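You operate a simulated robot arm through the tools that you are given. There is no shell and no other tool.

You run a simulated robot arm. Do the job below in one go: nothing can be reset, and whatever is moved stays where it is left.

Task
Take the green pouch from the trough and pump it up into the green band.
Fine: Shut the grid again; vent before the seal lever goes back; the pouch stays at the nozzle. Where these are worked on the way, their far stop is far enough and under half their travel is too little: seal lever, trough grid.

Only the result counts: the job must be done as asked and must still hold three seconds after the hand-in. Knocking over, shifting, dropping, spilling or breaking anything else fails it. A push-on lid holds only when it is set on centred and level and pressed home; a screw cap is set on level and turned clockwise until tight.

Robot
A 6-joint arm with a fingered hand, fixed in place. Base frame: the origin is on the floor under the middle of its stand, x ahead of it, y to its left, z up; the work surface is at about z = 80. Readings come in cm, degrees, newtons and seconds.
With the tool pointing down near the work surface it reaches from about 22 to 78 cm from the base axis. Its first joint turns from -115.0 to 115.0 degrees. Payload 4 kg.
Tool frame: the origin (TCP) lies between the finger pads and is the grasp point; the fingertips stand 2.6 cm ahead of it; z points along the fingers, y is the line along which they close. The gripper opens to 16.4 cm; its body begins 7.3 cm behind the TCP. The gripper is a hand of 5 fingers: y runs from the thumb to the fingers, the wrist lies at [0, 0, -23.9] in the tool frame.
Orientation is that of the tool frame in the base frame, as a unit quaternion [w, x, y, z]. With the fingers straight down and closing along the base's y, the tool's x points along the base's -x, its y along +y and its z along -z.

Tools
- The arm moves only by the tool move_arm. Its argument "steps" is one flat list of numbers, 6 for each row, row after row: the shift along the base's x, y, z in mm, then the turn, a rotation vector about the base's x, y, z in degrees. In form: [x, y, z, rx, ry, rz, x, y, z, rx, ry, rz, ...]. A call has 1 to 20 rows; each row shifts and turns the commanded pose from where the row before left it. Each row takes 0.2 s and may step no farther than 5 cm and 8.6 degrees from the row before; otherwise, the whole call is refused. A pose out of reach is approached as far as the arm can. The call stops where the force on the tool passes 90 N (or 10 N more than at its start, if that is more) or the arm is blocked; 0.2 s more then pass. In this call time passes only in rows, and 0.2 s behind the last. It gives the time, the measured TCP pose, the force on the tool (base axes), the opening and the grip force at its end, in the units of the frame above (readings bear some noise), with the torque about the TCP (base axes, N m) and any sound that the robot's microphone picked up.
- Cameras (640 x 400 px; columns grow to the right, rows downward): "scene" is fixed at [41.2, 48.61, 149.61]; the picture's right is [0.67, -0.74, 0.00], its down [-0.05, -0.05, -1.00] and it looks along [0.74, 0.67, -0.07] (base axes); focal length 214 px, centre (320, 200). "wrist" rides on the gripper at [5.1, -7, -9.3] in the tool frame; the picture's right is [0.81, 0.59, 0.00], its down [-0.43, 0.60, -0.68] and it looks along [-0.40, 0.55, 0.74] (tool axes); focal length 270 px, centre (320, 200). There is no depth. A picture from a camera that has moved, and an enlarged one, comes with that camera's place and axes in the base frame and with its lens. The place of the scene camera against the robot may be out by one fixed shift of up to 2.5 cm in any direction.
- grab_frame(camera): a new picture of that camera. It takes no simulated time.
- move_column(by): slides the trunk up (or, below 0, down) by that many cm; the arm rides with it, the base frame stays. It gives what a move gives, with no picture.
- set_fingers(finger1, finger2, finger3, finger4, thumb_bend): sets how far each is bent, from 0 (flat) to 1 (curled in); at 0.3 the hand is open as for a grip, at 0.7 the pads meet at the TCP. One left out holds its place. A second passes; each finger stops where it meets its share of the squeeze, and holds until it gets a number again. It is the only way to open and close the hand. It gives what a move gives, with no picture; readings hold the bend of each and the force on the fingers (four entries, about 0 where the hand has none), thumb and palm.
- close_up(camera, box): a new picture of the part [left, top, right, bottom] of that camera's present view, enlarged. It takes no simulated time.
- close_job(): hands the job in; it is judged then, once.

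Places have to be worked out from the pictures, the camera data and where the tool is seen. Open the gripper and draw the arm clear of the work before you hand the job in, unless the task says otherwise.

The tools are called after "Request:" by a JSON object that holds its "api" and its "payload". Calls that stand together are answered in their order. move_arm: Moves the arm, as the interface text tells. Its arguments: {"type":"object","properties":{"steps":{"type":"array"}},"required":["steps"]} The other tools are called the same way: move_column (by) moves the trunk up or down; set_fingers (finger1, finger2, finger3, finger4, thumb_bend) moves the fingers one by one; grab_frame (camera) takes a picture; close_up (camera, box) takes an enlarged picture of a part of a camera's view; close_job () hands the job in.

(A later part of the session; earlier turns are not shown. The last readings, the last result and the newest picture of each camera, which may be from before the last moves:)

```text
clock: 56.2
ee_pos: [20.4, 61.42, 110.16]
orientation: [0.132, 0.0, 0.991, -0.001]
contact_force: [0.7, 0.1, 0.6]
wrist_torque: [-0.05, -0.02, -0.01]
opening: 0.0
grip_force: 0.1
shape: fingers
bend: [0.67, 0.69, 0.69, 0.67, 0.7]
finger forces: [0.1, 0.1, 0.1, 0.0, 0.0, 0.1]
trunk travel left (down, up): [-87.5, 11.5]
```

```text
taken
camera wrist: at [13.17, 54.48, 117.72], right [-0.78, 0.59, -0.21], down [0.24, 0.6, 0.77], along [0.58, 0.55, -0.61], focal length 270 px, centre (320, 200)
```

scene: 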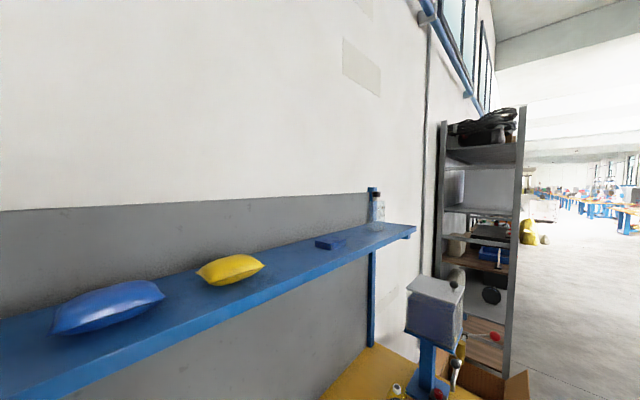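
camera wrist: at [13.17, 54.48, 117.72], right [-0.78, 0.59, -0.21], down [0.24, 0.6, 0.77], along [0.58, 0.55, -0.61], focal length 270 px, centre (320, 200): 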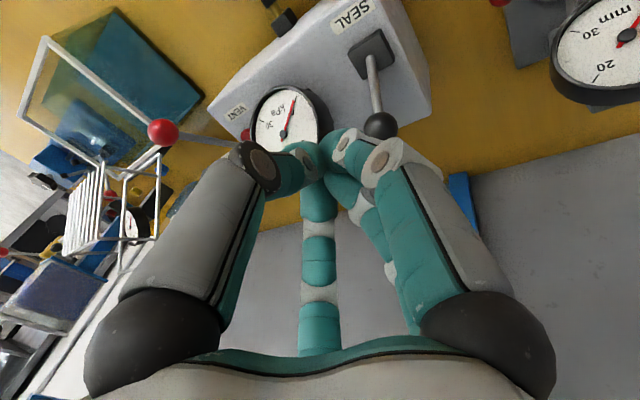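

I overshot nothing: the hand is above the lever at y=61.4, and the knob is confirmed at about (20.5, 65.6, 99). I move on to y≈71 behind it and then down.

Request:
{"api": "move_arm", "payload": {"steps": [-2, 48, 0, 0, 0, 0, -2, 48, 0, 0, 0, 0, 0, 0, -30, 0, 0, 0, 0, 0, -30, 0, 0, 0]}}

Request:
{"api": "grab_frame", "payload": {"camera": "wrist"}}

```text
clock: 57.2
ee_pos: [20.19, 71.08, 103.95]
orientation: [0.132, 0.0, 0.991, 0.0]
contact_force: [-0.1, -0.5, 0.1]
wrist_torque: [-0.02, 0.0, -0.03]
opening: 0.01
grip_force: 0.1
shape: fingers
bend: [0.67, 0.69, 0.69, 0.67, 0.7]
finger forces: [0.1, 0.1, 0.0, 0.0, 0.0, 0.0]
trunk travel left (down, up): [-87.5, 11.5]
```

```text
taken
camera wrist: at [12.89, 64.13, 111.6], right [-0.78, 0.59, -0.21], down [0.24, 0.6, 0.77], along [0.58, 0.55, -0.61], focal length 270 px, centre (320, 200)
```

wrist: 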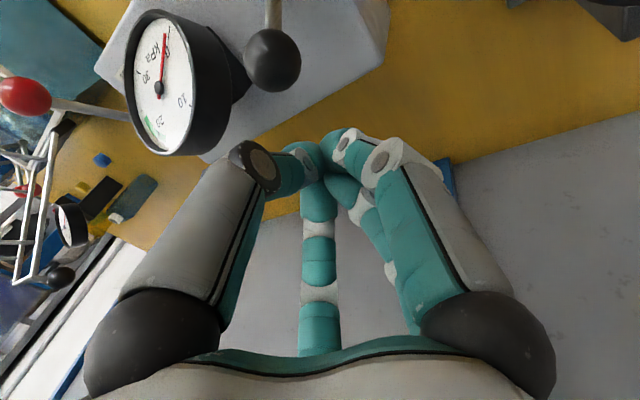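

The knob is just ahead (-y) of the fist. I back off slightly in +y, lower to knob height, and then pull the lever toward -y in small steps.

Request:
{"api": "move_arm", "payload": {"steps": [0, 12, -20, 0, 0, 0, 0, 0, -28, 0, 0, 0, 0, -15, 0, 0, 0, 0, 0, -10, 0, 0, 0, 0]}}

Request:
{"api": "grab_frame", "payload": {"camera": "wrist"}}

```text
clock: 58.2
ee_pos: [19.85, 69.93, 99.21]
orientation: [0.131, -0.001, 0.991, 0.001]
contact_force: [-2.0, 6.7, 9.1]
wrist_torque: [-0.34, -0.01, -0.11]
opening: 0.0
grip_force: 5.3
shape: fingers
bend: [0.68, 0.69, 0.69, 0.68, 0.7]
finger forces: [0.0, 0.1, 0.0, 0.0, 10.4, 0.0]
trunk travel left (down, up): [-87.5, 11.5]
```

```text
taken
camera wrist: at [12.7, 62.87, 106.92], right [-0.78, 0.59, -0.21], down [0.24, 0.59, 0.77], along [0.58, 0.55, -0.6], focal length 270 px, centre (320, 200)
```

wrist: 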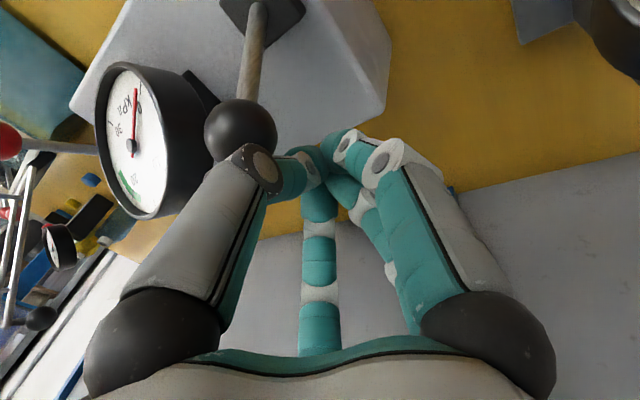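

The thumb's knuckle bears on the knob (about 10 N). I pull the lever toward -y.

Request:
{"api": "move_arm", "payload": {"steps": [0, -10, 0, 0, 0, 0, 0, -10, 0, 0, 0, 0, 0, -10, 0, 0, 0, 0]}}

Request:
{"api": "grab_frame", "payload": {"camera": "wrist"}}

```text
clock: 59.0
ee_pos: [20.09, 66.69, 99.13]
orientation: [0.131, 0.0, 0.991, 0.0]
contact_force: [-0.9, 0.4, 0.1]
wrist_torque: [0.02, 0.01, 0.0]
opening: 0.0
grip_force: 0.0
shape: fingers
bend: [0.68, 0.69, 0.69, 0.68, 0.7]
finger forces: [0.1, 0.0, 0.0, 0.0, 0.0, 0.1]
trunk travel left (down, up): [-87.5, 11.5]
```

```text
taken
camera wrist: at [12.85, 59.69, 106.79], right [-0.78, 0.59, -0.21], down [0.24, 0.6, 0.77], along [0.58, 0.55, -0.61], focal length 270 px, centre (320, 200)
```

wrist: 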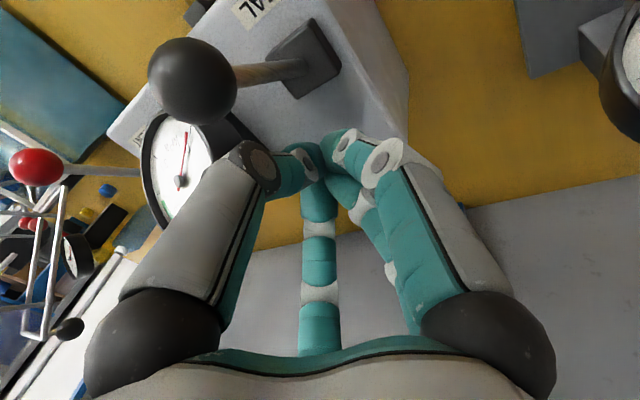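

The lever snapped over to its front stop (knob now about (20.7, 59.8, 98.8)). I raise the hand and go look at the nozzle, pouch and gauge.

Request:
{"api": "move_arm", "payload": {"steps": [0, 10, 30, 0, 0, 0, 0, 0, 45, 0, 0, 0, 0, 0, 45, 0, 5, 0, 10, -40, 0, 0, 5, 0, 10, -45, 0, 0, 5, 0, 10, -45, 0, 0, 0, 0, 10, -45, 0, 0, 0, 0, 10, -45, 0, 0, 0, 0, 10, -40, 0, 0, 0, 0]}}

Request:
{"api": "grab_frame", "payload": {"camera": "wrist"}}

Request:
{"api": "close_up", "payload": {"camera": "wrist", "box": [280, 60, 450, 230]}}

```text
clock: 61.0
ee_pos: [26.12, 41.67, 111.02]
orientation: [0.001, -0.001, 1.0, 0.002]
contact_force: [0.3, -0.7, 0.1]
wrist_torque: [0.0, -0.01, 0.0]
opening: 0.01
grip_force: 0.0
shape: fingers
bend: [0.68, 0.69, 0.69, 0.68, 0.7]
finger forces: [0.0, 0.0, 0.1, 0.0, 0.0, 0.0]
trunk travel left (down, up): [-87.5, 11.5]
```

```text
taken
camera wrist: at [21.12, 34.63, 120.38], right [-0.81, 0.59, 0.0], down [0.43, 0.59, 0.68], along [0.4, 0.55, -0.73], focal length 270 px, centre (320, 200)
```

wrist: 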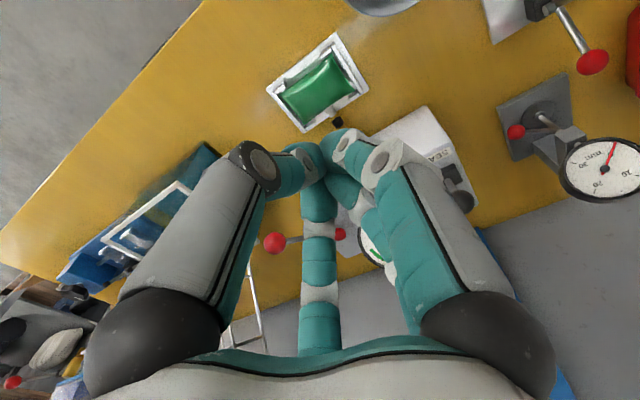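

```text
2.35 times, centred on (365, 145) of wrist
camera zoom: at [21.12, 34.63, 120.38], right [-0.81, 0.59, 0.0], down [0.43, 0.59, 0.68], along [0.4, 0.55, -0.73], focal length 636 px, centre (214, 329)
```

zoom: 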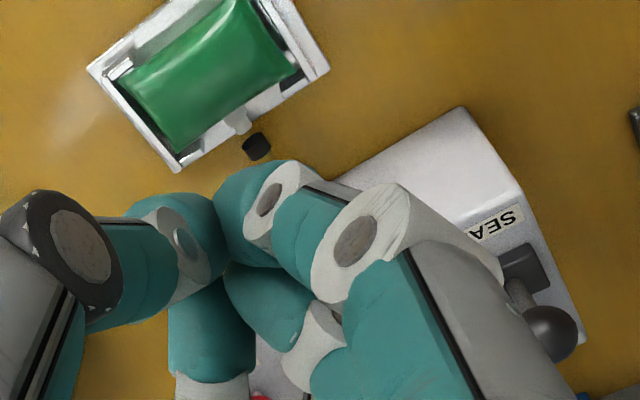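

The nozzle tip has moved out to about y 52, right at the pouch's spout. I open the fingers to get an unobstructed close look.

Request:
{"api": "set_fingers", "payload": {"finger1": 0.3, "finger2": 0.3, "finger3": 0.3, "finger4": 0.3, "thumb_bend": 0.3}}

Request:
{"api": "close_up", "payload": {"camera": "wrist", "box": [260, 20, 420, 180]}}

Request:
{"api": "grab_frame", "payload": {"camera": "wrist"}}

```text
clock: 62.0
ee_pos: [26.02, 41.79, 111.13]
orientation: [0.001, 0.001, 1.0, 0.0]
contact_force: [-0.3, -0.4, 0.0]
wrist_torque: [0.02, 0.0, 0.03]
opening: 9.05
grip_force: 0.1
shape: fingers
bend: [0.3, 0.3, 0.3, 0.3, 0.3]
finger forces: [0.0, 0.0, 0.0, 0.1, 0.0, 0.0]
trunk travel left (down, up): [-87.5, 11.5]
```

```text
2.50 times, centred on (340, 100) of wrist
camera zoom: at [21.08, 34.79, 120.35], right [-0.81, 0.59, 0.0], down [0.43, 0.6, 0.68], along [0.4, 0.55, -0.74], focal length 676 px, centre (270, 450)
```

zoom: 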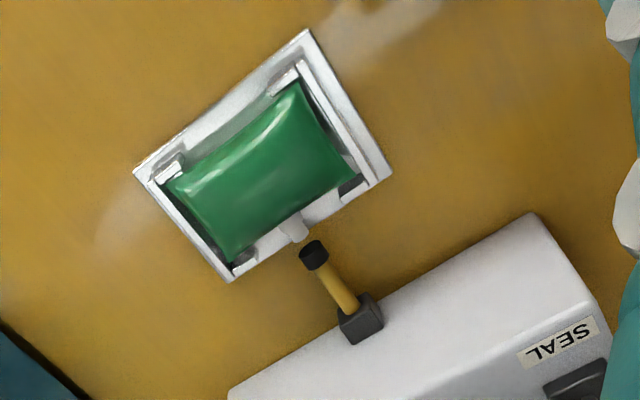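

```text
taken
camera wrist: at [21.08, 34.79, 120.35], right [-0.81, 0.59, 0.0], down [0.43, 0.6, 0.68], along [0.4, 0.55, -0.74], focal length 270 px, centre (320, 200)
```

wrist: 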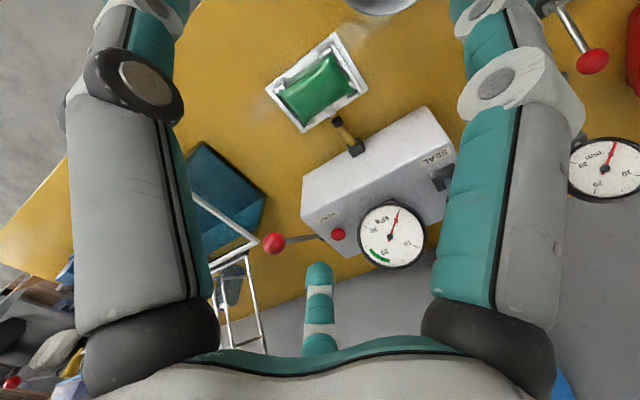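

The nozzle now meets the spout in line, and the gauge reads 0. Next is the pump lever: its red knob is at about (45.2, 56.4, 95.5), pivot at about (45.3, 69, 85). I turn the hand 120° so the camera can watch the gauge, and go above the knob with a closed fist.

Request:
{"api": "move_arm", "payload": {"steps": [13.3, 9.1, 0, 0, 0, 8, 13.3, 9.1, 0, 0, 0, 8, 13.3, 9.1, 0, 0, 0, 8, 13.3, 9.1, 0, 0, 0, 8, 13.3, 9.1, 0, 0, 0, 8, 13.3, 9.1, 0, 0, 0, 8, 13.3, 9.1, 0, 0, 0, 8, 13.3, 9.1, 0, 0, 0, 8, 13.3, 9.1, 0, 0, 0, 8, 13.3, 9.1, 0, 0, 0, 8, 13.3, 9.1, 0, 0, 0, 8, 13.3, 9.1, 0, 0, 0, 8, 13.3, 9.1, 0, 0, 0, 8, 13.3, 9.1, 0, 0, 0, 8, 13.3, 9.1, 0, 0, 0, 8]}}

Request:
{"api": "set_fingers", "payload": {"finger1": 0.7, "finger2": 0.7, "finger3": 0.7, "finger4": 0.7, "thumb_bend": 0.7}}

Request:
{"api": "grab_frame", "payload": {"camera": "wrist"}}

```text
clock: 65.2
ee_pos: [46.02, 55.4, 110.98]
orientation: [0.0, 0.866, -0.499, 0.0]
contact_force: [0.4, 0.9, 1.0]
wrist_torque: [-0.02, -0.01, 0.04]
opening: 9.03
grip_force: 0.0
shape: fingers
bend: [0.3, 0.3, 0.3, 0.3, 0.3]
finger forces: [0.0, 0.1, 0.0, 0.0, 0.0, 0.0]
trunk travel left (down, up): [-87.5, 11.5]
```

```text
clock: 66.2
ee_pos: [46.12, 55.39, 111.12]
orientation: [-0.001, 0.866, -0.5, 0.0]
contact_force: [-0.3, -0.1, -0.1]
wrist_torque: [0.02, 0.02, 0.02]
opening: 0.0
grip_force: 0.1
shape: fingers
bend: [0.68, 0.68, 0.68, 0.68, 0.69]
finger forces: [0.0, 0.0, 0.0, 0.0, 0.1, 0.1]
trunk travel left (down, up): [-87.5, 11.5]
```

```text
taken
camera wrist: at [54.73, 54.4, 120.41], right [-0.1, -0.99, 0.0], down [-0.73, 0.08, 0.68], along [-0.67, 0.07, -0.74], focal length 270 px, centre (320, 200)
```

wrist: 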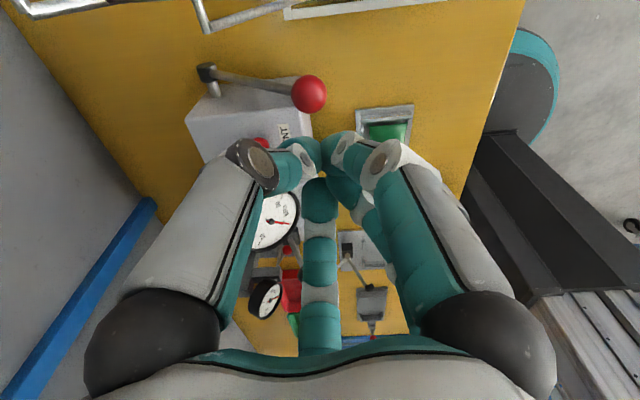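

The knob shows at the expected place and the gauge is visible past the fist. I lower the fist to just above the knob, then press down a few millimetres to feel the response.

Request:
{"api": "move_arm", "payload": {"steps": [0, 4, -37, 0, 0, 0, 0, 4, -37, 0, 0, 0, 0, 0, -32, 0, 0, 0, 0, 0, -8, 0, 0, 0, 0, -3, -6, 0, 0, 0]}}

Request:
{"api": "grab_frame", "payload": {"camera": "wrist"}}

```text
clock: 67.4
ee_pos: [45.99, 56.07, 99.39]
orientation: [0.001, 0.866, -0.5, -0.001]
contact_force: [0.3, -1.3, 1.2]
wrist_torque: [-0.04, -0.01, -0.02]
opening: 0.01
grip_force: 2.8
shape: fingers
bend: [0.68, 0.68, 0.69, 0.68, 0.69]
finger forces: [0.0, 0.0, 5.9, 0.0, 0.0, 0.1]
trunk travel left (down, up): [-87.5, 11.5]
```

```text
taken
camera wrist: at [54.68, 55.01, 108.55], right [-0.1, -0.99, 0.0], down [-0.73, 0.08, 0.68], along [-0.67, 0.07, -0.74], focal length 270 px, centre (320, 200)
```

wrist: 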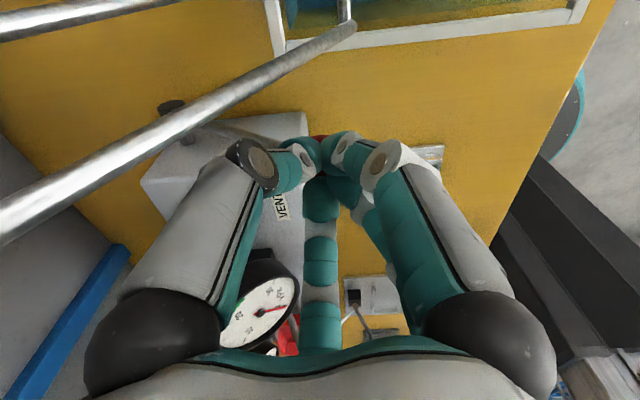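

Light contact on the knob. I press down along the lever's arc and watch the gauge.

Request:
{"api": "move_arm", "payload": {"steps": [0, -5, -8, 0, 0, 0, 0, -6, -10, 0, 0, 0, 0, -6, -10, 0, 0, 0]}}

Request:
{"api": "grab_frame", "payload": {"camera": "wrist"}}

```text
clock: 68.2
ee_pos: [46.06, 54.17, 96.48]
orientation: [0.0, 0.866, -0.5, -0.001]
contact_force: [1.4, -1.4, 2.7]
wrist_torque: [0.0, -0.01, 0.01]
opening: 0.0
grip_force: 3.3
shape: fingers
bend: [0.68, 0.68, 0.69, 0.68, 0.69]
finger forces: [0.0, 0.1, 6.8, 0.1, 0.1, 0.1]
trunk travel left (down, up): [-87.5, 11.5]
```

```text
taken
camera wrist: at [54.61, 53.22, 105.75], right [-0.1, -0.99, 0.0], down [-0.73, 0.08, 0.68], along [-0.67, 0.07, -0.73], focal length 270 px, centre (320, 200)
```

wrist: 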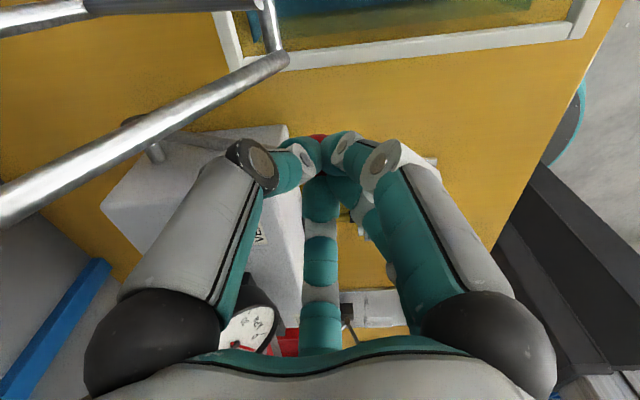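

The lever yields at about 7 N. I continue the downstroke.

Request:
{"api": "move_arm", "payload": {"steps": [0, -4, -10, 0, 0, 0, 0, -4, -10, 0, 0, 0, 0, -3, -10, 0, 0, 0]}}

Request:
{"api": "grab_frame", "payload": {"camera": "wrist"}}

```text
clock: 69.0
ee_pos: [45.93, 53.09, 93.35]
orientation: [0.0, 0.867, -0.499, 0.0]
contact_force: [-0.8, -1.1, 3.7]
wrist_torque: [-0.05, 0.06, 0.0]
opening: 0.0
grip_force: 3.9
shape: fingers
bend: [0.68, 0.68, 0.69, 0.68, 0.69]
finger forces: [0.1, 0.1, 7.5, 0.0, 0.0, 0.1]
trunk travel left (down, up): [-87.5, 11.5]
```

```text
taken
camera wrist: at [54.64, 52.18, 102.65], right [-0.1, -0.99, 0.0], down [-0.73, 0.08, 0.68], along [-0.67, 0.07, -0.74], focal length 270 px, centre (320, 200)
```

wrist: 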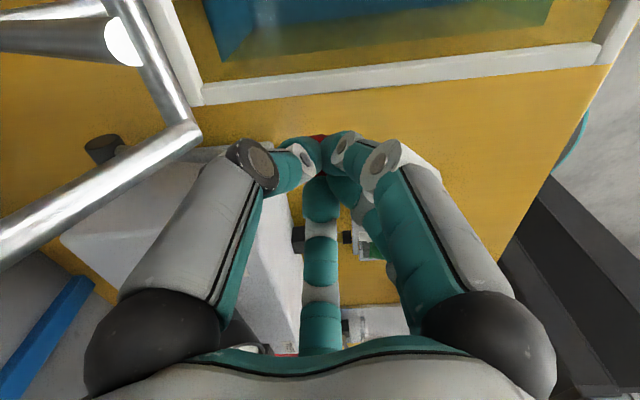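

Still moving freely at about 7.5 N. I keep going in smaller steps to find the bottom of the stroke.

Request:
{"api": "move_arm", "payload": {"steps": [0, -2, -7, 0, 0, 0, 0, -1, -7, 0, 0, 0, 0, 0, -7, 0, 0, 0]}}

Request:
{"api": "grab_frame", "payload": {"camera": "wrist"}}

```text
clock: 69.8
ee_pos: [46.33, 52.94, 91.56]
orientation: [-0.002, 0.866, -0.499, 0.001]
contact_force: [6.7, 0.1, 22.8]
wrist_torque: [0.02, -0.02, -0.02]
opening: 0.01
grip_force: 17.2
shape: fingers
bend: [0.68, 0.67, 0.73, 0.66, 0.68]
finger forces: [0.0, 7.8, 17.0, 8.6, 0.0, 0.0]
trunk travel left (down, up): [-87.5, 11.5]
```

```text
taken
camera wrist: at [54.9, 51.87, 100.74], right [-0.11, -0.99, 0.0], down [-0.73, 0.07, 0.68], along [-0.67, 0.07, -0.74], focal length 270 px, centre (320, 200)
```

wrist: 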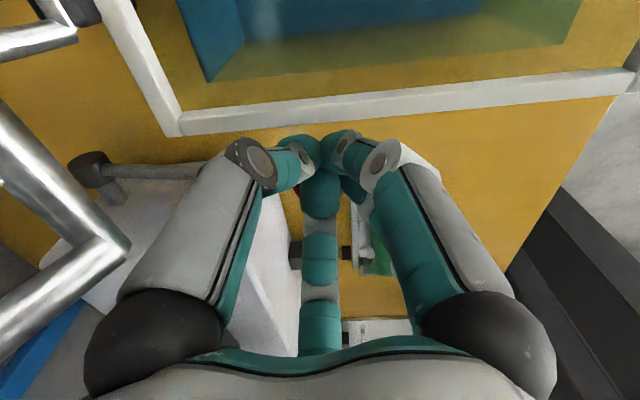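

The force jumps to 23 N at TCP z≈91.6, so this is likely the bottom stop. I raise the hand and see whether the lever follows and what the gauge says.

Request:
{"api": "move_arm", "payload": {"steps": [0, 2, 15, 0, 0, 0, 0, 4, 20, 0, 0, 0, 0, 10, 25, 0, 0, 0, 0, 14, 40, 0, 0, 0, 0, 5, 40, 0, 0, 0, 0, 0, 45, 0, 0, 0]}}

Request:
{"api": "grab_frame", "payload": {"camera": "wrist"}}

Request:
{"api": "close_up", "payload": {"camera": "wrist", "box": [190, 60, 350, 270]}}

```text
clock: 71.2
ee_pos: [45.96, 56.36, 109.75]
orientation: [0.0, 0.866, -0.5, 0.0]
contact_force: [-0.2, 0.8, 0.6]
wrist_torque: [0.0, 0.0, 0.01]
opening: 0.01
grip_force: 0.1
shape: fingers
bend: [0.68, 0.68, 0.7, 0.67, 0.69]
finger forces: [0.0, 0.0, 0.0, 0.0, 0.1, 0.0]
trunk travel left (down, up): [-87.5, 11.5]
```

```text
taken
camera wrist: at [54.56, 55.34, 119.03], right [-0.1, -0.99, 0.0], down [-0.73, 0.08, 0.68], along [-0.67, 0.07, -0.74], focal length 270 px, centre (320, 200)
```

wrist: 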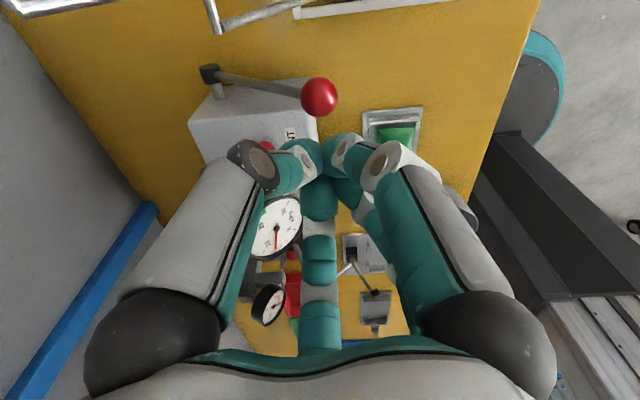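

```text
1.90 times, centred on (270, 165) of wrist
camera zoom: at [54.56, 55.34, 119.03], right [-0.1, -0.99, 0.0], down [-0.73, 0.08, 0.68], along [-0.67, 0.07, -0.74], focal length 515 px, centre (415, 267)
```

zoom: 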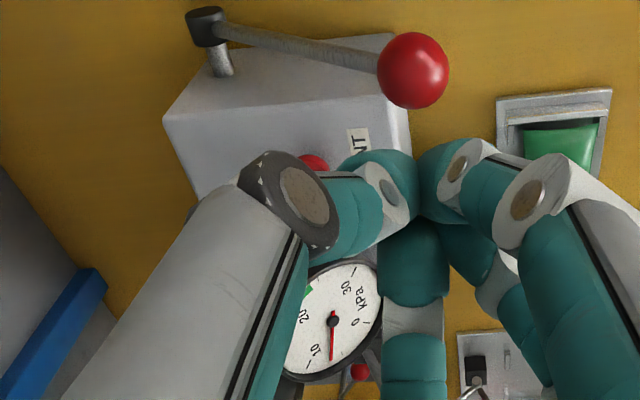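

The lever springs back by itself and the needle has moved. I read the gauge enlarged.

Request:
{"api": "close_up", "payload": {"camera": "wrist", "box": [240, 190, 310, 260]}}

```text
5.71 times, centred on (275, 225) of wrist
camera zoom: at [54.56, 55.34, 119.03], right [-0.1, -0.99, 0.0], down [-0.73, 0.08, 0.68], along [-0.67, 0.07, -0.74], focal length 1544 px, centre (577, 57)
```

zoom: 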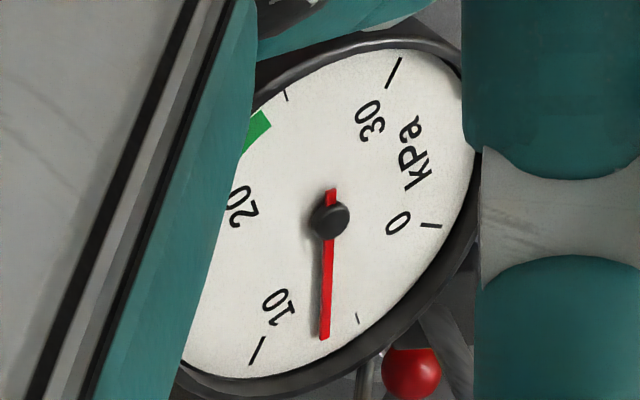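

One stroke gave roughly 7 kPa; the green band spans about 18–24 kPa. I make a second full stroke and read the gauge again.

Request:
{"api": "move_arm", "payload": {"steps": [0, 0, -50, 0, 0, 0, 0, 0, -43, 0, 0, 0, 0, -3, -8, 0, 0, 0, 0, -5, -10, 0, 0, 0, 0, -5, -10, 0, 0, 0, 0, -5, -10, 0, 0, 0, 0, -4, -10, 0, 0, 0, 0, -4, -10, 0, 0, 0, 0, -4, -10, 0, 0, 0, 0, -3, -10, 0, 0, 0, 0, -1, -10, 0, 0, 0]}}

Request:
{"api": "move_arm", "payload": {"steps": [0, 1, 15, 0, 0, 0, 0, 4, 25, 0, 0, 0, 0, 12, 30, 0, 0, 0, 0, 17, 40, 0, 0, 0, 0, 0, 40, 0, 0, 0, 0, 0, 31, 0, 0, 0]}}

Request:
{"api": "grab_frame", "payload": {"camera": "wrist"}}

Request:
{"api": "close_up", "payload": {"camera": "wrist", "box": [240, 190, 310, 260]}}

```text
clock: 73.6
ee_pos: [45.96, 53.03, 92.19]
orientation: [-0.003, 0.867, -0.499, 0.0]
contact_force: [-0.3, -1.2, 27.9]
wrist_torque: [-0.07, 0.2, -0.01]
opening: 0.01
grip_force: 16.6
shape: fingers
bend: [0.68, 0.67, 0.71, 0.67, 0.69]
finger forces: [0.0, 15.7, 6.7, 11.8, 0.0, 0.0]
trunk travel left (down, up): [-87.5, 11.5]
```

```text
clock: 75.0
ee_pos: [45.99, 56.25, 109.92]
orientation: [0.002, 0.866, -0.5, 0.0]
contact_force: [0.2, 0.2, -0.8]
wrist_torque: [0.0, 0.04, 0.0]
opening: 0.01
grip_force: 0.1
shape: fingers
bend: [0.69, 0.68, 0.7, 0.67, 0.69]
finger forces: [0.1, 0.0, 0.0, 0.0, 0.0, 0.1]
trunk travel left (down, up): [-87.5, 11.5]
```

```text
taken
camera wrist: at [54.58, 55.29, 119.07], right [-0.1, -0.99, 0.0], down [-0.73, 0.08, 0.68], along [-0.67, 0.07, -0.73], focal length 270 px, centre (320, 200)
```

wrist: 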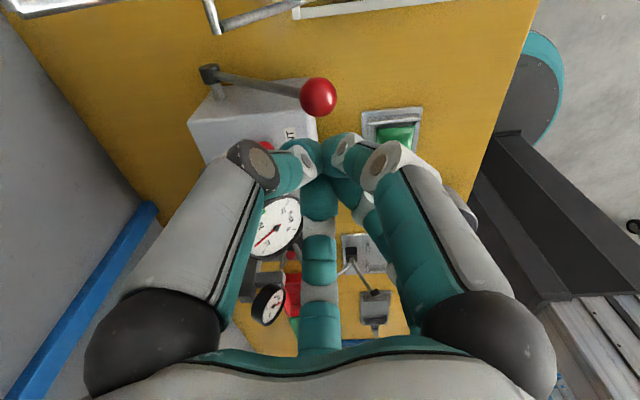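

```text
5.71 times, centred on (275, 225) of wrist
camera zoom: at [54.58, 55.29, 119.07], right [-0.1, -0.99, 0.0], down [-0.73, 0.08, 0.68], along [-0.67, 0.07, -0.73], focal length 1544 px, centre (577, 57)
```

zoom: 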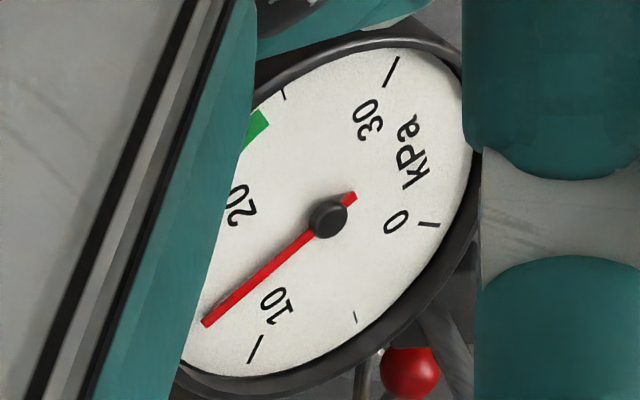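

The gauge now reads about 14 kPa, so each stroke adds about 7. A third stroke should bring it to about 21, the middle of the green band.

Request:
{"api": "move_arm", "payload": {"steps": [0, 0, -50, 0, 0, 0, 0, 0, -43, 0, 0, 0, 0, -3, -8, 0, 0, 0, 0, -5, -10, 0, 0, 0, 0, -5, -10, 0, 0, 0, 0, -5, -10, 0, 0, 0, 0, -4, -10, 0, 0, 0, 0, -4, -10, 0, 0, 0, 0, -4, -10, 0, 0, 0, 0, -3, -10, 0, 0, 0, 0, -1, -10, 0, 0, 0]}}

Request:
{"api": "move_arm", "payload": {"steps": [0, 1, 15, 0, 0, 0, 0, 4, 25, 0, 0, 0, 0, 12, 30, 0, 0, 0, 0, 17, 40, 0, 0, 0, 0, 0, 40, 0, 0, 0, 0, 0, 31, 0, 0, 0]}}

Request:
{"api": "grab_frame", "payload": {"camera": "wrist"}}

Request:
{"api": "close_up", "payload": {"camera": "wrist", "box": [240, 190, 310, 260]}}

```text
clock: 77.4
ee_pos: [45.95, 53.06, 92.19]
orientation: [-0.003, 0.866, -0.5, 0.0]
contact_force: [-0.1, -1.4, 25.0]
wrist_torque: [-0.12, 0.19, 0.01]
opening: 0.0
grip_force: 14.9
shape: fingers
bend: [0.68, 0.66, 0.71, 0.67, 0.69]
finger forces: [0.0, 13.5, 6.8, 10.6, 0.1, 0.1]
trunk travel left (down, up): [-87.5, 11.5]
```

```text
clock: 78.8
ee_pos: [46.11, 56.46, 109.99]
orientation: [-0.001, 0.866, -0.5, 0.0]
contact_force: [-0.2, 1.0, -0.5]
wrist_torque: [0.0, 0.03, -0.02]
opening: 0.0
grip_force: 0.1
shape: fingers
bend: [0.69, 0.68, 0.7, 0.68, 0.69]
finger forces: [0.1, 0.0, 0.1, 0.0, 0.0, 0.0]
trunk travel left (down, up): [-87.5, 11.5]
```

```text
taken
camera wrist: at [54.68, 55.36, 119.25], right [-0.1, -0.99, 0.0], down [-0.73, 0.08, 0.68], along [-0.67, 0.07, -0.74], focal length 270 px, centre (320, 200)
```

wrist: 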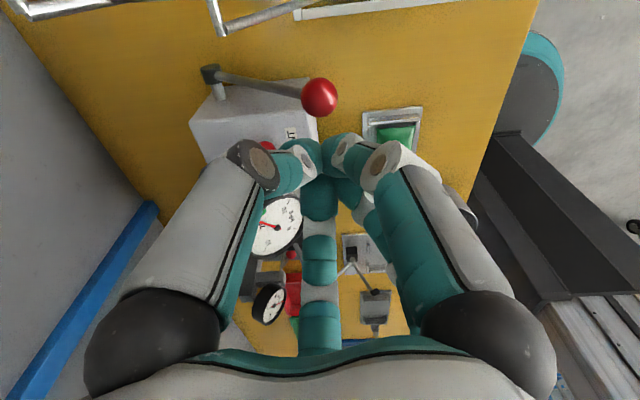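

```text
5.71 times, centred on (275, 225) of wrist
camera zoom: at [54.68, 55.36, 119.25], right [-0.1, -0.99, 0.0], down [-0.73, 0.08, 0.68], along [-0.67, 0.07, -0.74], focal length 1544 px, centre (577, 57)
```

zoom: 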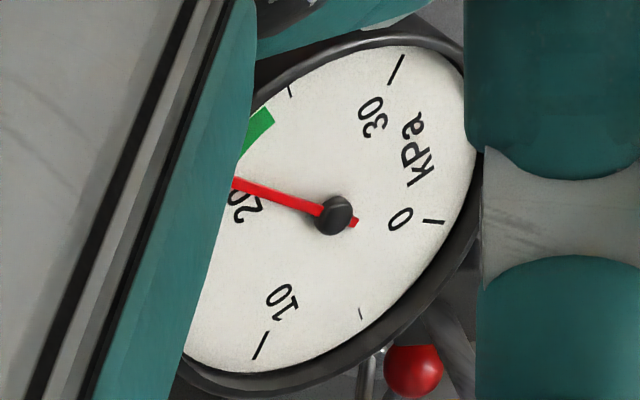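

The needle is at about 21 kPa, inside the green band. I open the hand to get an unobstructed look at the gauge and the pouch.

Request:
{"api": "set_fingers", "payload": {"finger1": 0.3, "finger2": 0.3, "finger3": 0.3, "finger4": 0.3, "thumb_bend": 0.3}}

Request:
{"api": "grab_frame", "payload": {"camera": "wrist"}}

Request:
{"api": "close_up", "payload": {"camera": "wrist", "box": [220, 170, 320, 270]}}

Request:
{"api": "close_up", "payload": {"camera": "wrist", "box": [330, 80, 450, 200]}}

```text
clock: 79.8
ee_pos: [46.04, 56.24, 109.98]
orientation: [0.0, 0.866, -0.5, -0.002]
contact_force: [-0.7, -0.2, -1.1]
wrist_torque: [0.01, 0.02, 0.05]
opening: 9.05
grip_force: 0.0
shape: fingers
bend: [0.3, 0.3, 0.3, 0.3, 0.3]
finger forces: [0.0, 0.0, 0.0, 0.0, 0.0, 0.0]
trunk travel left (down, up): [-87.5, 11.5]
```

```text
taken
camera wrist: at [54.75, 55.37, 119.23], right [-0.1, -0.99, 0.0], down [-0.73, 0.08, 0.68], along [-0.67, 0.07, -0.74], focal length 270 px, centre (320, 200)
```

wrist: 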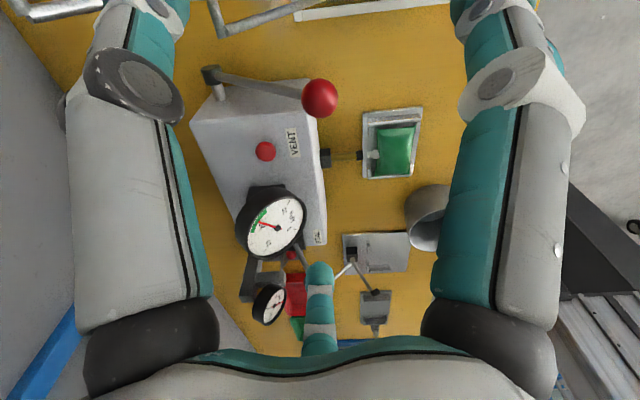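

```text
4.00 times, centred on (270, 220) of wrist
camera zoom: at [54.75, 55.37, 119.23], right [-0.1, -0.99, 0.0], down [-0.73, 0.08, 0.68], along [-0.67, 0.07, -0.74], focal length 1081 px, centre (520, 120)
```

zoom: 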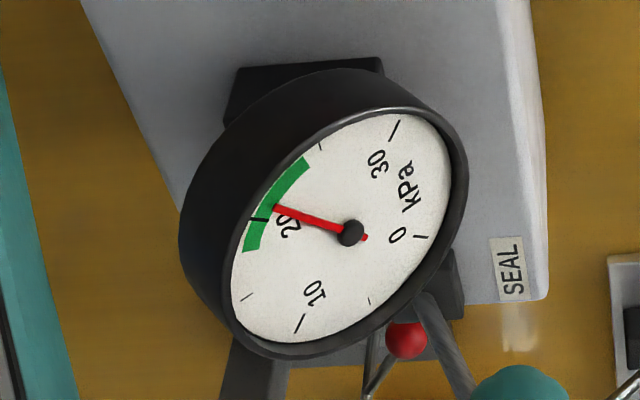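

```text
3.33 times, centred on (390, 140) of wrist
camera zoom: at [54.75, 55.37, 119.23], right [-0.1, -0.99, 0.0], down [-0.73, 0.08, 0.68], along [-0.67, 0.07, -0.74], focal length 901 px, centre (87, 400)
```

zoom: 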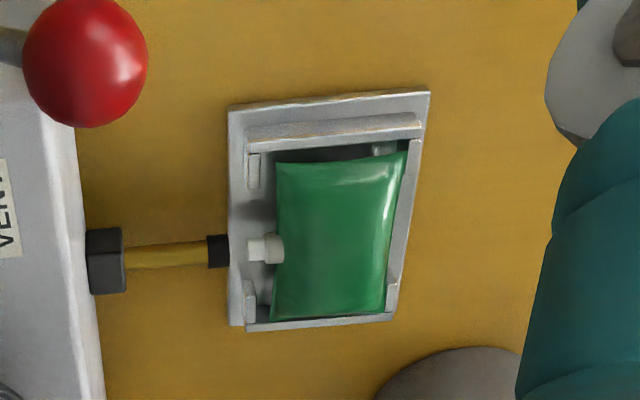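

The gauge holds at about 21 kPa in the green. There is a small visible gap between nozzle tip and spout, so I want to compare the pouch with its earlier look from the same viewpoint to see that it really took the air.

Request:
{"api": "move_arm", "payload": {"steps": [-13.3, -9.7, 0, 0, 0, -8, -13.3, -9.7, 0, 0, 0, -8, -13.3, -9.7, 0, 0, 0, -8, -13.3, -9.7, 0, 0, 0, -8, -13.3, -9.7, 0, 0, 0, -8, -13.3, -9.7, 0, 0, 0, -8, -13.3, -9.7, 0, 0, 0, -8, -13.3, -9.7, 0, 0, 0, -8, -13.3, -9.7, 0, 0, 0, -8, -13.3, -9.7, 0, 0, 0, -8, -13.3, -9.7, 0, 0, 0, -8, -13.3, -9.7, 0, 0, 0, -8, -13.3, -9.7, 0, 0, 0, -8, -13.3, -9.7, 2, 0, 0, -8, -13.3, -9.7, 9, 0, 0, -8]}}

Request:
{"api": "close_up", "payload": {"camera": "wrist", "box": [260, 20, 420, 180]}}

Request:
{"api": "grab_frame", "payload": {"camera": "wrist"}}

```text
clock: 83.0
ee_pos: [26.05, 41.75, 111.05]
orientation: [0.001, 0.001, 1.0, 0.0]
contact_force: [1.0, -0.3, 0.6]
wrist_torque: [0.0, -0.01, 0.0]
opening: 9.06
grip_force: 0.1
shape: fingers
bend: [0.3, 0.3, 0.3, 0.3, 0.3]
finger forces: [0.0, 0.0, 0.1, 0.0, 0.0, 0.0]
trunk travel left (down, up): [-87.5, 11.5]
```

```text
2.50 times, centred on (340, 100) of wrist
camera zoom: at [21.02, 34.77, 120.24], right [-0.81, 0.59, 0.0], down [0.43, 0.59, 0.68], along [0.4, 0.55, -0.73], focal length 676 px, centre (270, 450)
```

zoom: 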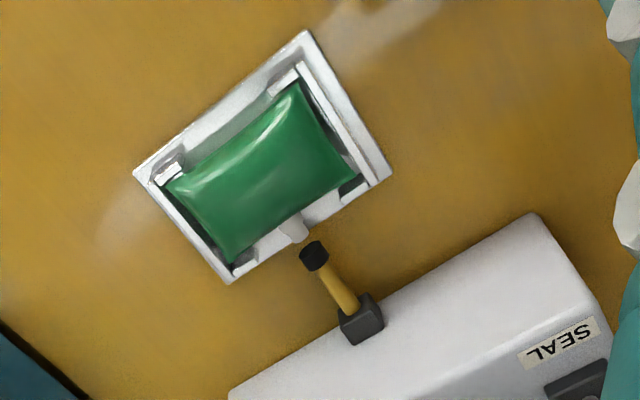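

```text
taken
camera wrist: at [21.02, 34.77, 120.24], right [-0.81, 0.59, 0.0], down [0.43, 0.59, 0.68], along [0.4, 0.55, -0.73], focal length 270 px, centre (320, 200)
```

wrist: 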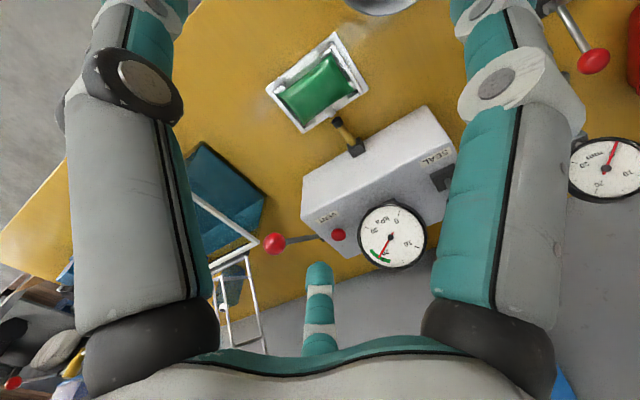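

The needle stays at about 21 kPa and the pouch fills its nest, so the small gap is inherent to the nest. Now I vent: the VENT button is at about (38.4, 63.4, 92.2); I make a fist, lean the hand away from the gauge, and go above the button.

Request:
{"api": "set_fingers", "payload": {"finger1": 0.7, "finger2": 0.7, "finger3": 0.7, "finger4": 0.7, "thumb_bend": 0.7}}

Request:
{"api": "move_arm", "payload": {"steps": [21.8, 35.9, 0, 1.67, 2.5, 3, 21.8, 35.9, 0, 1.67, 2.5, 3, 21.8, 35.9, 0, 1.67, 2.5, 3, 21.8, 35.9, 0, 1.67, 2.5, 3, 21.8, 35.9, 0, 1.67, 2.5, 3, 21.8, 35.9, 0, 1.67, 2.5, 3]}}

Request:
{"api": "grab_frame", "payload": {"camera": "wrist"}}

```text
clock: 84.0
ee_pos: [25.93, 41.79, 110.96]
orientation: [0.0, 0.0, 1.0, 0.0]
contact_force: [0.2, -0.6, 1.0]
wrist_torque: [0.02, 0.01, 0.02]
opening: 0.0
grip_force: 0.1
shape: fingers
bend: [0.68, 0.68, 0.68, 0.68, 0.69]
finger forces: [0.0, 0.1, 0.0, 0.0, 0.0, 0.0]
trunk travel left (down, up): [-87.5, 11.5]
```

```text
clock: 85.4
ee_pos: [39.02, 63.36, 110.72]
orientation: [-0.13, -0.156, 0.975, 0.087]
contact_force: [0.2, 1.0, -0.1]
wrist_torque: [-0.03, 0.0, 0.02]
opening: 0.0
grip_force: 0.2
shape: fingers
bend: [0.68, 0.68, 0.68, 0.68, 0.69]
finger forces: [0.0, 0.0, 0.0, 0.1, 0.1, 0.0]
trunk travel left (down, up): [-87.5, 11.5]
```

```text
taken
camera wrist: at [39.17, 53.94, 119.28], right [-0.91, 0.29, 0.31], down [0.42, 0.61, 0.67], along [0.0, 0.74, -0.68], focal length 270 px, centre (320, 200)
```

wrist: 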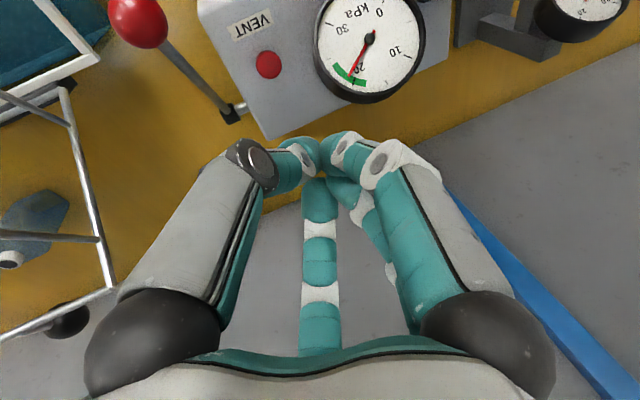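

The button is right where expected. I lower the fist to just above it and check clearance to the gauge.

Request:
{"api": "move_arm", "payload": {"steps": [0, -1, -45, 0, 0, 0, 0, -1, -45, 0, 0, 0, 0, 0, -40, 0, 0, 0]}}

Request:
{"api": "grab_frame", "payload": {"camera": "wrist"}}

```text
clock: 86.2
ee_pos: [39.02, 63.21, 97.95]
orientation: [-0.129, -0.156, 0.975, 0.087]
contact_force: [-0.4, -0.8, -0.4]
wrist_torque: [-0.04, 0.01, -0.02]
opening: 0.0
grip_force: 0.0
shape: fingers
bend: [0.68, 0.68, 0.68, 0.68, 0.69]
finger forces: [0.2, 0.0, 0.0, 0.0, 0.0, 0.0]
trunk travel left (down, up): [-87.5, 11.5]
```

```text
taken
camera wrist: at [39.09, 53.71, 106.45], right [-0.91, 0.29, 0.31], down [0.42, 0.61, 0.67], along [0.01, 0.74, -0.67], focal length 270 px, centre (320, 200)
```

wrist: 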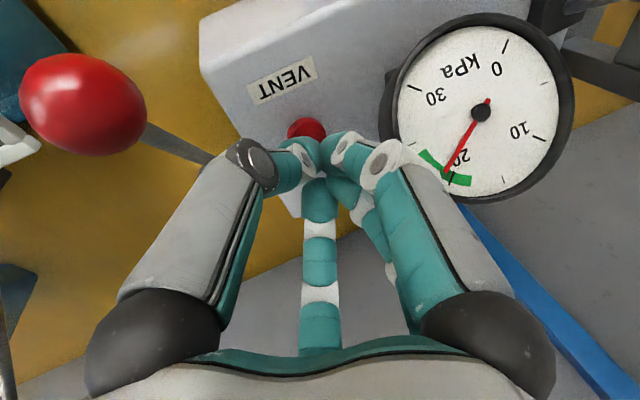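

The fist is over the button, and the gauge (about 21 kPa, green) stays in view. I lower onto the button and press.

Request:
{"api": "move_arm", "payload": {"steps": [0, -2, -20, 0, 0, 0, 0, 0, -10, 0, 0, 0, 0, 0, -4, 0, 0, 0]}}

Request:
{"api": "grab_frame", "payload": {"camera": "wrist"}}

```text
clock: 87.0
ee_pos: [39.09, 62.92, 94.67]
orientation: [-0.128, -0.157, 0.975, 0.088]
contact_force: [1.9, 0.5, 8.9]
wrist_torque: [0.1, -0.03, 0.0]
opening: 0.01
grip_force: 7.8
shape: fingers
bend: [0.68, 0.68, 0.68, 0.68, 0.69]
finger forces: [0.1, 0.0, 8.9, 6.9, 0.0, 0.0]
trunk travel left (down, up): [-87.5, 11.5]
heard: click
```

```text
taken
camera wrist: at [39.17, 53.46, 103.16], right [-0.91, 0.29, 0.31], down [0.42, 0.61, 0.67], along [0.01, 0.74, -0.67], focal length 270 px, centre (320, 200)
```

wrist: 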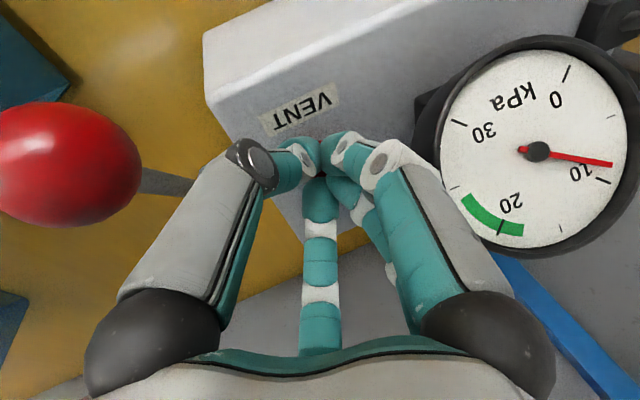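

A click, and the pressure is falling (about 9 kPa now). I hold the button for two seconds and look again.

Request:
{"api": "move_arm", "payload": {"steps": [0, 0, 0, 0, 0, 0, 0, 0, 0, 0, 0, 0, 0, 0, 0, 0, 0, 0, 0, 0, 0, 0, 0, 0, 0, 0, 0, 0, 0, 0, 0, 0, 0, 0, 0, 0, 0, 0, 0, 0, 0, 0, 0, 0, 0, 0, 0, 0, 0, 0, 0, 0, 0, 0]}}

Request:
{"api": "grab_frame", "payload": {"camera": "wrist"}}

```text
clock: 89.0
ee_pos: [39.16, 62.88, 94.59]
orientation: [-0.13, -0.156, 0.975, 0.088]
contact_force: [7.6, 2.5, 12.9]
wrist_torque: [0.16, -0.24, -0.05]
opening: 0.0
grip_force: 10.8
shape: fingers
bend: [0.68, 0.68, 0.68, 0.68, 0.69]
finger forces: [0.1, 0.1, 10.6, 12.1, 0.0, 0.0]
trunk travel left (down, up): [-87.5, 11.5]
```

```text
taken
camera wrist: at [39.14, 53.4, 103.09], right [-0.91, 0.29, 0.31], down [0.42, 0.61, 0.67], along [0.01, 0.74, -0.67], focal length 270 px, centre (320, 200)
```

wrist: 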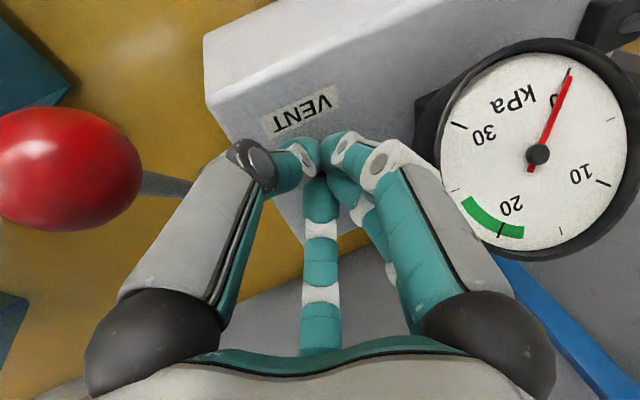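

The gauge is back at 0: vented. I lift off the button and swing round high to the front of the seal lever to push it back to +y.

Request:
{"api": "move_arm", "payload": {"steps": [0, 0, 40, 0, 0, 0, 0, 0, 45, 0, 0, 0, 0, 0, 45, 0, 0, 0, -32, -19, 30, -1.67, -5, -3, -32, -19, 0, -1.67, -5, -3, -32, -19, 0, -1.67, -5, -3, -32, -19, 0, -1.67, -5, -3, -32, -19, 0, -1.67, -5, -3, -32, -19, 0, -1.67, -5, -3]}}

Request:
{"api": "grab_frame", "payload": {"camera": "wrist"}}

```text
clock: 91.0
ee_pos: [19.72, 51.58, 110.7]
orientation: [0.128, -0.009, 0.991, -0.022]
contact_force: [-0.7, 0.3, 1.0]
wrist_torque: [0.0, -0.02, 0.05]
opening: 0.0
grip_force: 0.0
shape: fingers
bend: [0.68, 0.68, 0.69, 0.68, 0.69]
finger forces: [0.1, 0.0, 0.1, 0.0, 0.0, 0.1]
trunk travel left (down, up): [-87.5, 11.5]
```

```text
taken
camera wrist: at [12.65, 44.82, 118.55], right [-0.79, 0.57, -0.23], down [0.24, 0.63, 0.74], along [0.57, 0.53, -0.63], focal length 270 px, centre (320, 200)
```

wrist: 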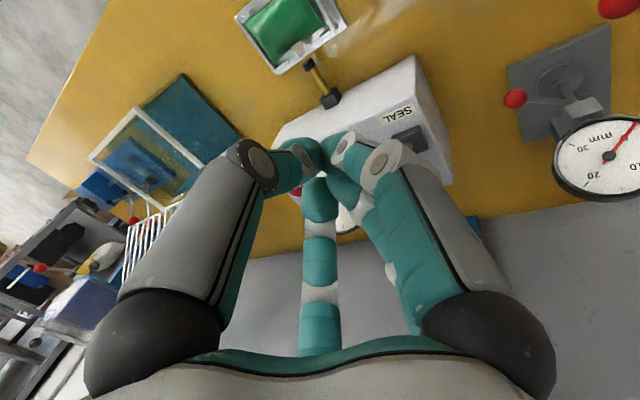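

The lever's base is in view and its knob is just beyond the fist. I lower to knob height and push toward +y in small steps.

Request:
{"api": "move_arm", "payload": {"steps": [3, -3, -41, 0, 0, 0, 3, 0, -41, 0, 0, 0, 0, 0, -38, 0, 0, 0, 0, 15, 0, 0, 0, 0, 0, 10, 0, 0, 0, 0, 0, 10, 0, 0, 0, 0]}}

Request:
{"api": "grab_frame", "payload": {"camera": "wrist"}}

```text
clock: 92.4
ee_pos: [20.54, 54.61, 98.71]
orientation: [0.129, -0.009, 0.991, -0.022]
contact_force: [-1.0, -0.1, 0.7]
wrist_torque: [-0.01, 0.02, -0.03]
opening: 0.0
grip_force: 0.0
shape: fingers
bend: [0.68, 0.68, 0.69, 0.68, 0.69]
finger forces: [0.0, 0.0, 0.0, 0.0, 0.0, 0.1]
trunk travel left (down, up): [-87.5, 11.5]
```

```text
taken
camera wrist: at [13.43, 47.96, 106.57], right [-0.79, 0.57, -0.23], down [0.24, 0.63, 0.74], along [0.57, 0.53, -0.63], focal length 270 px, centre (320, 200)
```

wrist: 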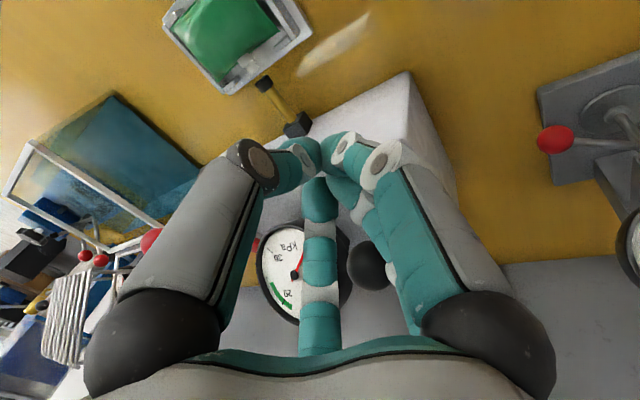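

The knob shows just behind fingers 2 and 3. I keep pushing toward +y.

Request:
{"api": "move_arm", "payload": {"steps": [0, 10, 0, 0, 0, 0, 0, 10, 0, 0, 0, 0, 0, 10, 0, 0, 0, 0]}}

Request:
{"api": "grab_frame", "payload": {"camera": "wrist"}}

```text
clock: 93.2
ee_pos: [20.53, 57.77, 98.53]
orientation: [0.128, -0.008, 0.992, -0.02]
contact_force: [3.4, -2.7, 5.2]
wrist_torque: [0.2, -0.03, -0.15]
opening: 0.03
grip_force: 2.8
shape: fingers
bend: [0.68, 0.68, 0.69, 0.68, 0.69]
finger forces: [0.0, 0.0, 5.6, 0.1, 0.1, 0.1]
trunk travel left (down, up): [-87.5, 11.5]
```

```text
taken
camera wrist: at [13.49, 50.93, 106.54], right [-0.79, 0.57, -0.23], down [0.24, 0.63, 0.74], along [0.57, 0.53, -0.63], focal length 270 px, centre (320, 200)
```

wrist: 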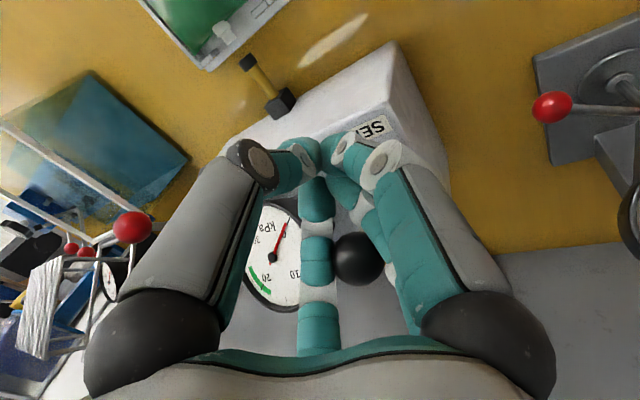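

Finger 3 now presses the knob lightly. I continue until the lever goes over.

Request:
{"api": "move_arm", "payload": {"steps": [0, 10, 0, 0, 0, 0, 0, 10, 0, 0, 0, 0, 0, 10, 0, 0, 0, 0]}}

Request:
{"api": "grab_frame", "payload": {"camera": "wrist"}}

```text
clock: 94.0
ee_pos: [20.51, 60.71, 98.37]
orientation: [0.128, -0.01, 0.991, -0.023]
contact_force: [-1.1, 0.1, -0.3]
wrist_torque: [-0.02, 0.0, -0.05]
opening: 0.02
grip_force: 0.2
shape: fingers
bend: [0.68, 0.68, 0.69, 0.68, 0.69]
finger forces: [0.1, 0.1, 0.0, 0.1, 0.0, 0.0]
trunk travel left (down, up): [-87.5, 11.5]
```

```text
taken
camera wrist: at [13.35, 53.97, 106.46], right [-0.79, 0.57, -0.23], down [0.24, 0.63, 0.74], along [0.56, 0.53, -0.64], focal length 270 px, centre (320, 200)
```

wrist: 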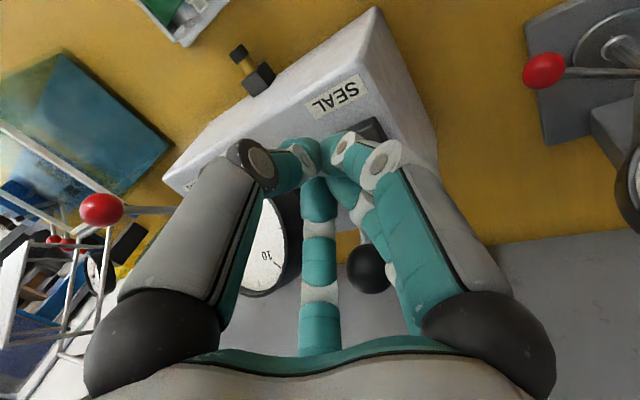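

The seal lever has snapped back (knob at y≈66) and the nozzle has retracted. I back away and rise, and check the pouch and gauge before closing the grid.

Request:
{"api": "move_arm", "payload": {"steps": [0, -20, 0, 0, 0, 0, 0, 0, 40, 0, 0, 0, 0, -10, 45, 0, 5, 0, 10, -35, 30, 0, 5, 0, 10, -40, 0, 0, 5, 0, 15, -40, 0, 0, 0, 0, 20, -30, 0, 0, 0, 0]}}

Request:
{"api": "grab_frame", "payload": {"camera": "wrist"}}

Request:
{"api": "close_up", "payload": {"camera": "wrist", "box": [250, 20, 430, 160]}}

```text
clock: 95.6
ee_pos: [25.99, 43.33, 110.04]
orientation: [-0.002, -0.011, 1.0, -0.02]
contact_force: [0.1, -0.2, -0.2]
wrist_torque: [0.02, 0.0, 0.01]
opening: 0.0
grip_force: 0.0
shape: fingers
bend: [0.68, 0.68, 0.69, 0.68, 0.69]
finger forces: [0.0, 0.1, 0.0, 0.0, 0.0, 0.0]
trunk travel left (down, up): [-87.5, 11.5]
```

```text
taken
camera wrist: at [21.25, 36.59, 119.59], right [-0.82, 0.57, -0.02], down [0.42, 0.63, 0.65], along [0.38, 0.53, -0.76], focal length 270 px, centre (320, 200)
```

wrist: 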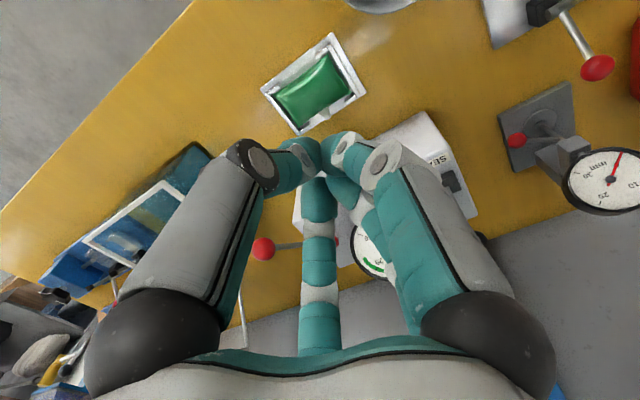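

```text
2.86 times, centred on (340, 90) of wrist
camera zoom: at [21.25, 36.59, 119.59], right [-0.82, 0.57, -0.02], down [0.42, 0.63, 0.65], along [0.38, 0.53, -0.76], focal length 772 px, centre (263, 514)
```

zoom: 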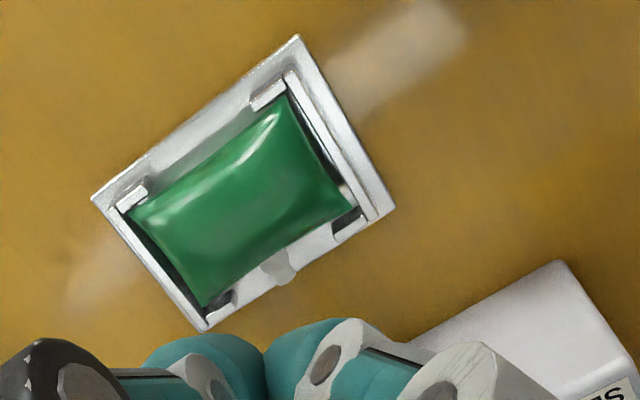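

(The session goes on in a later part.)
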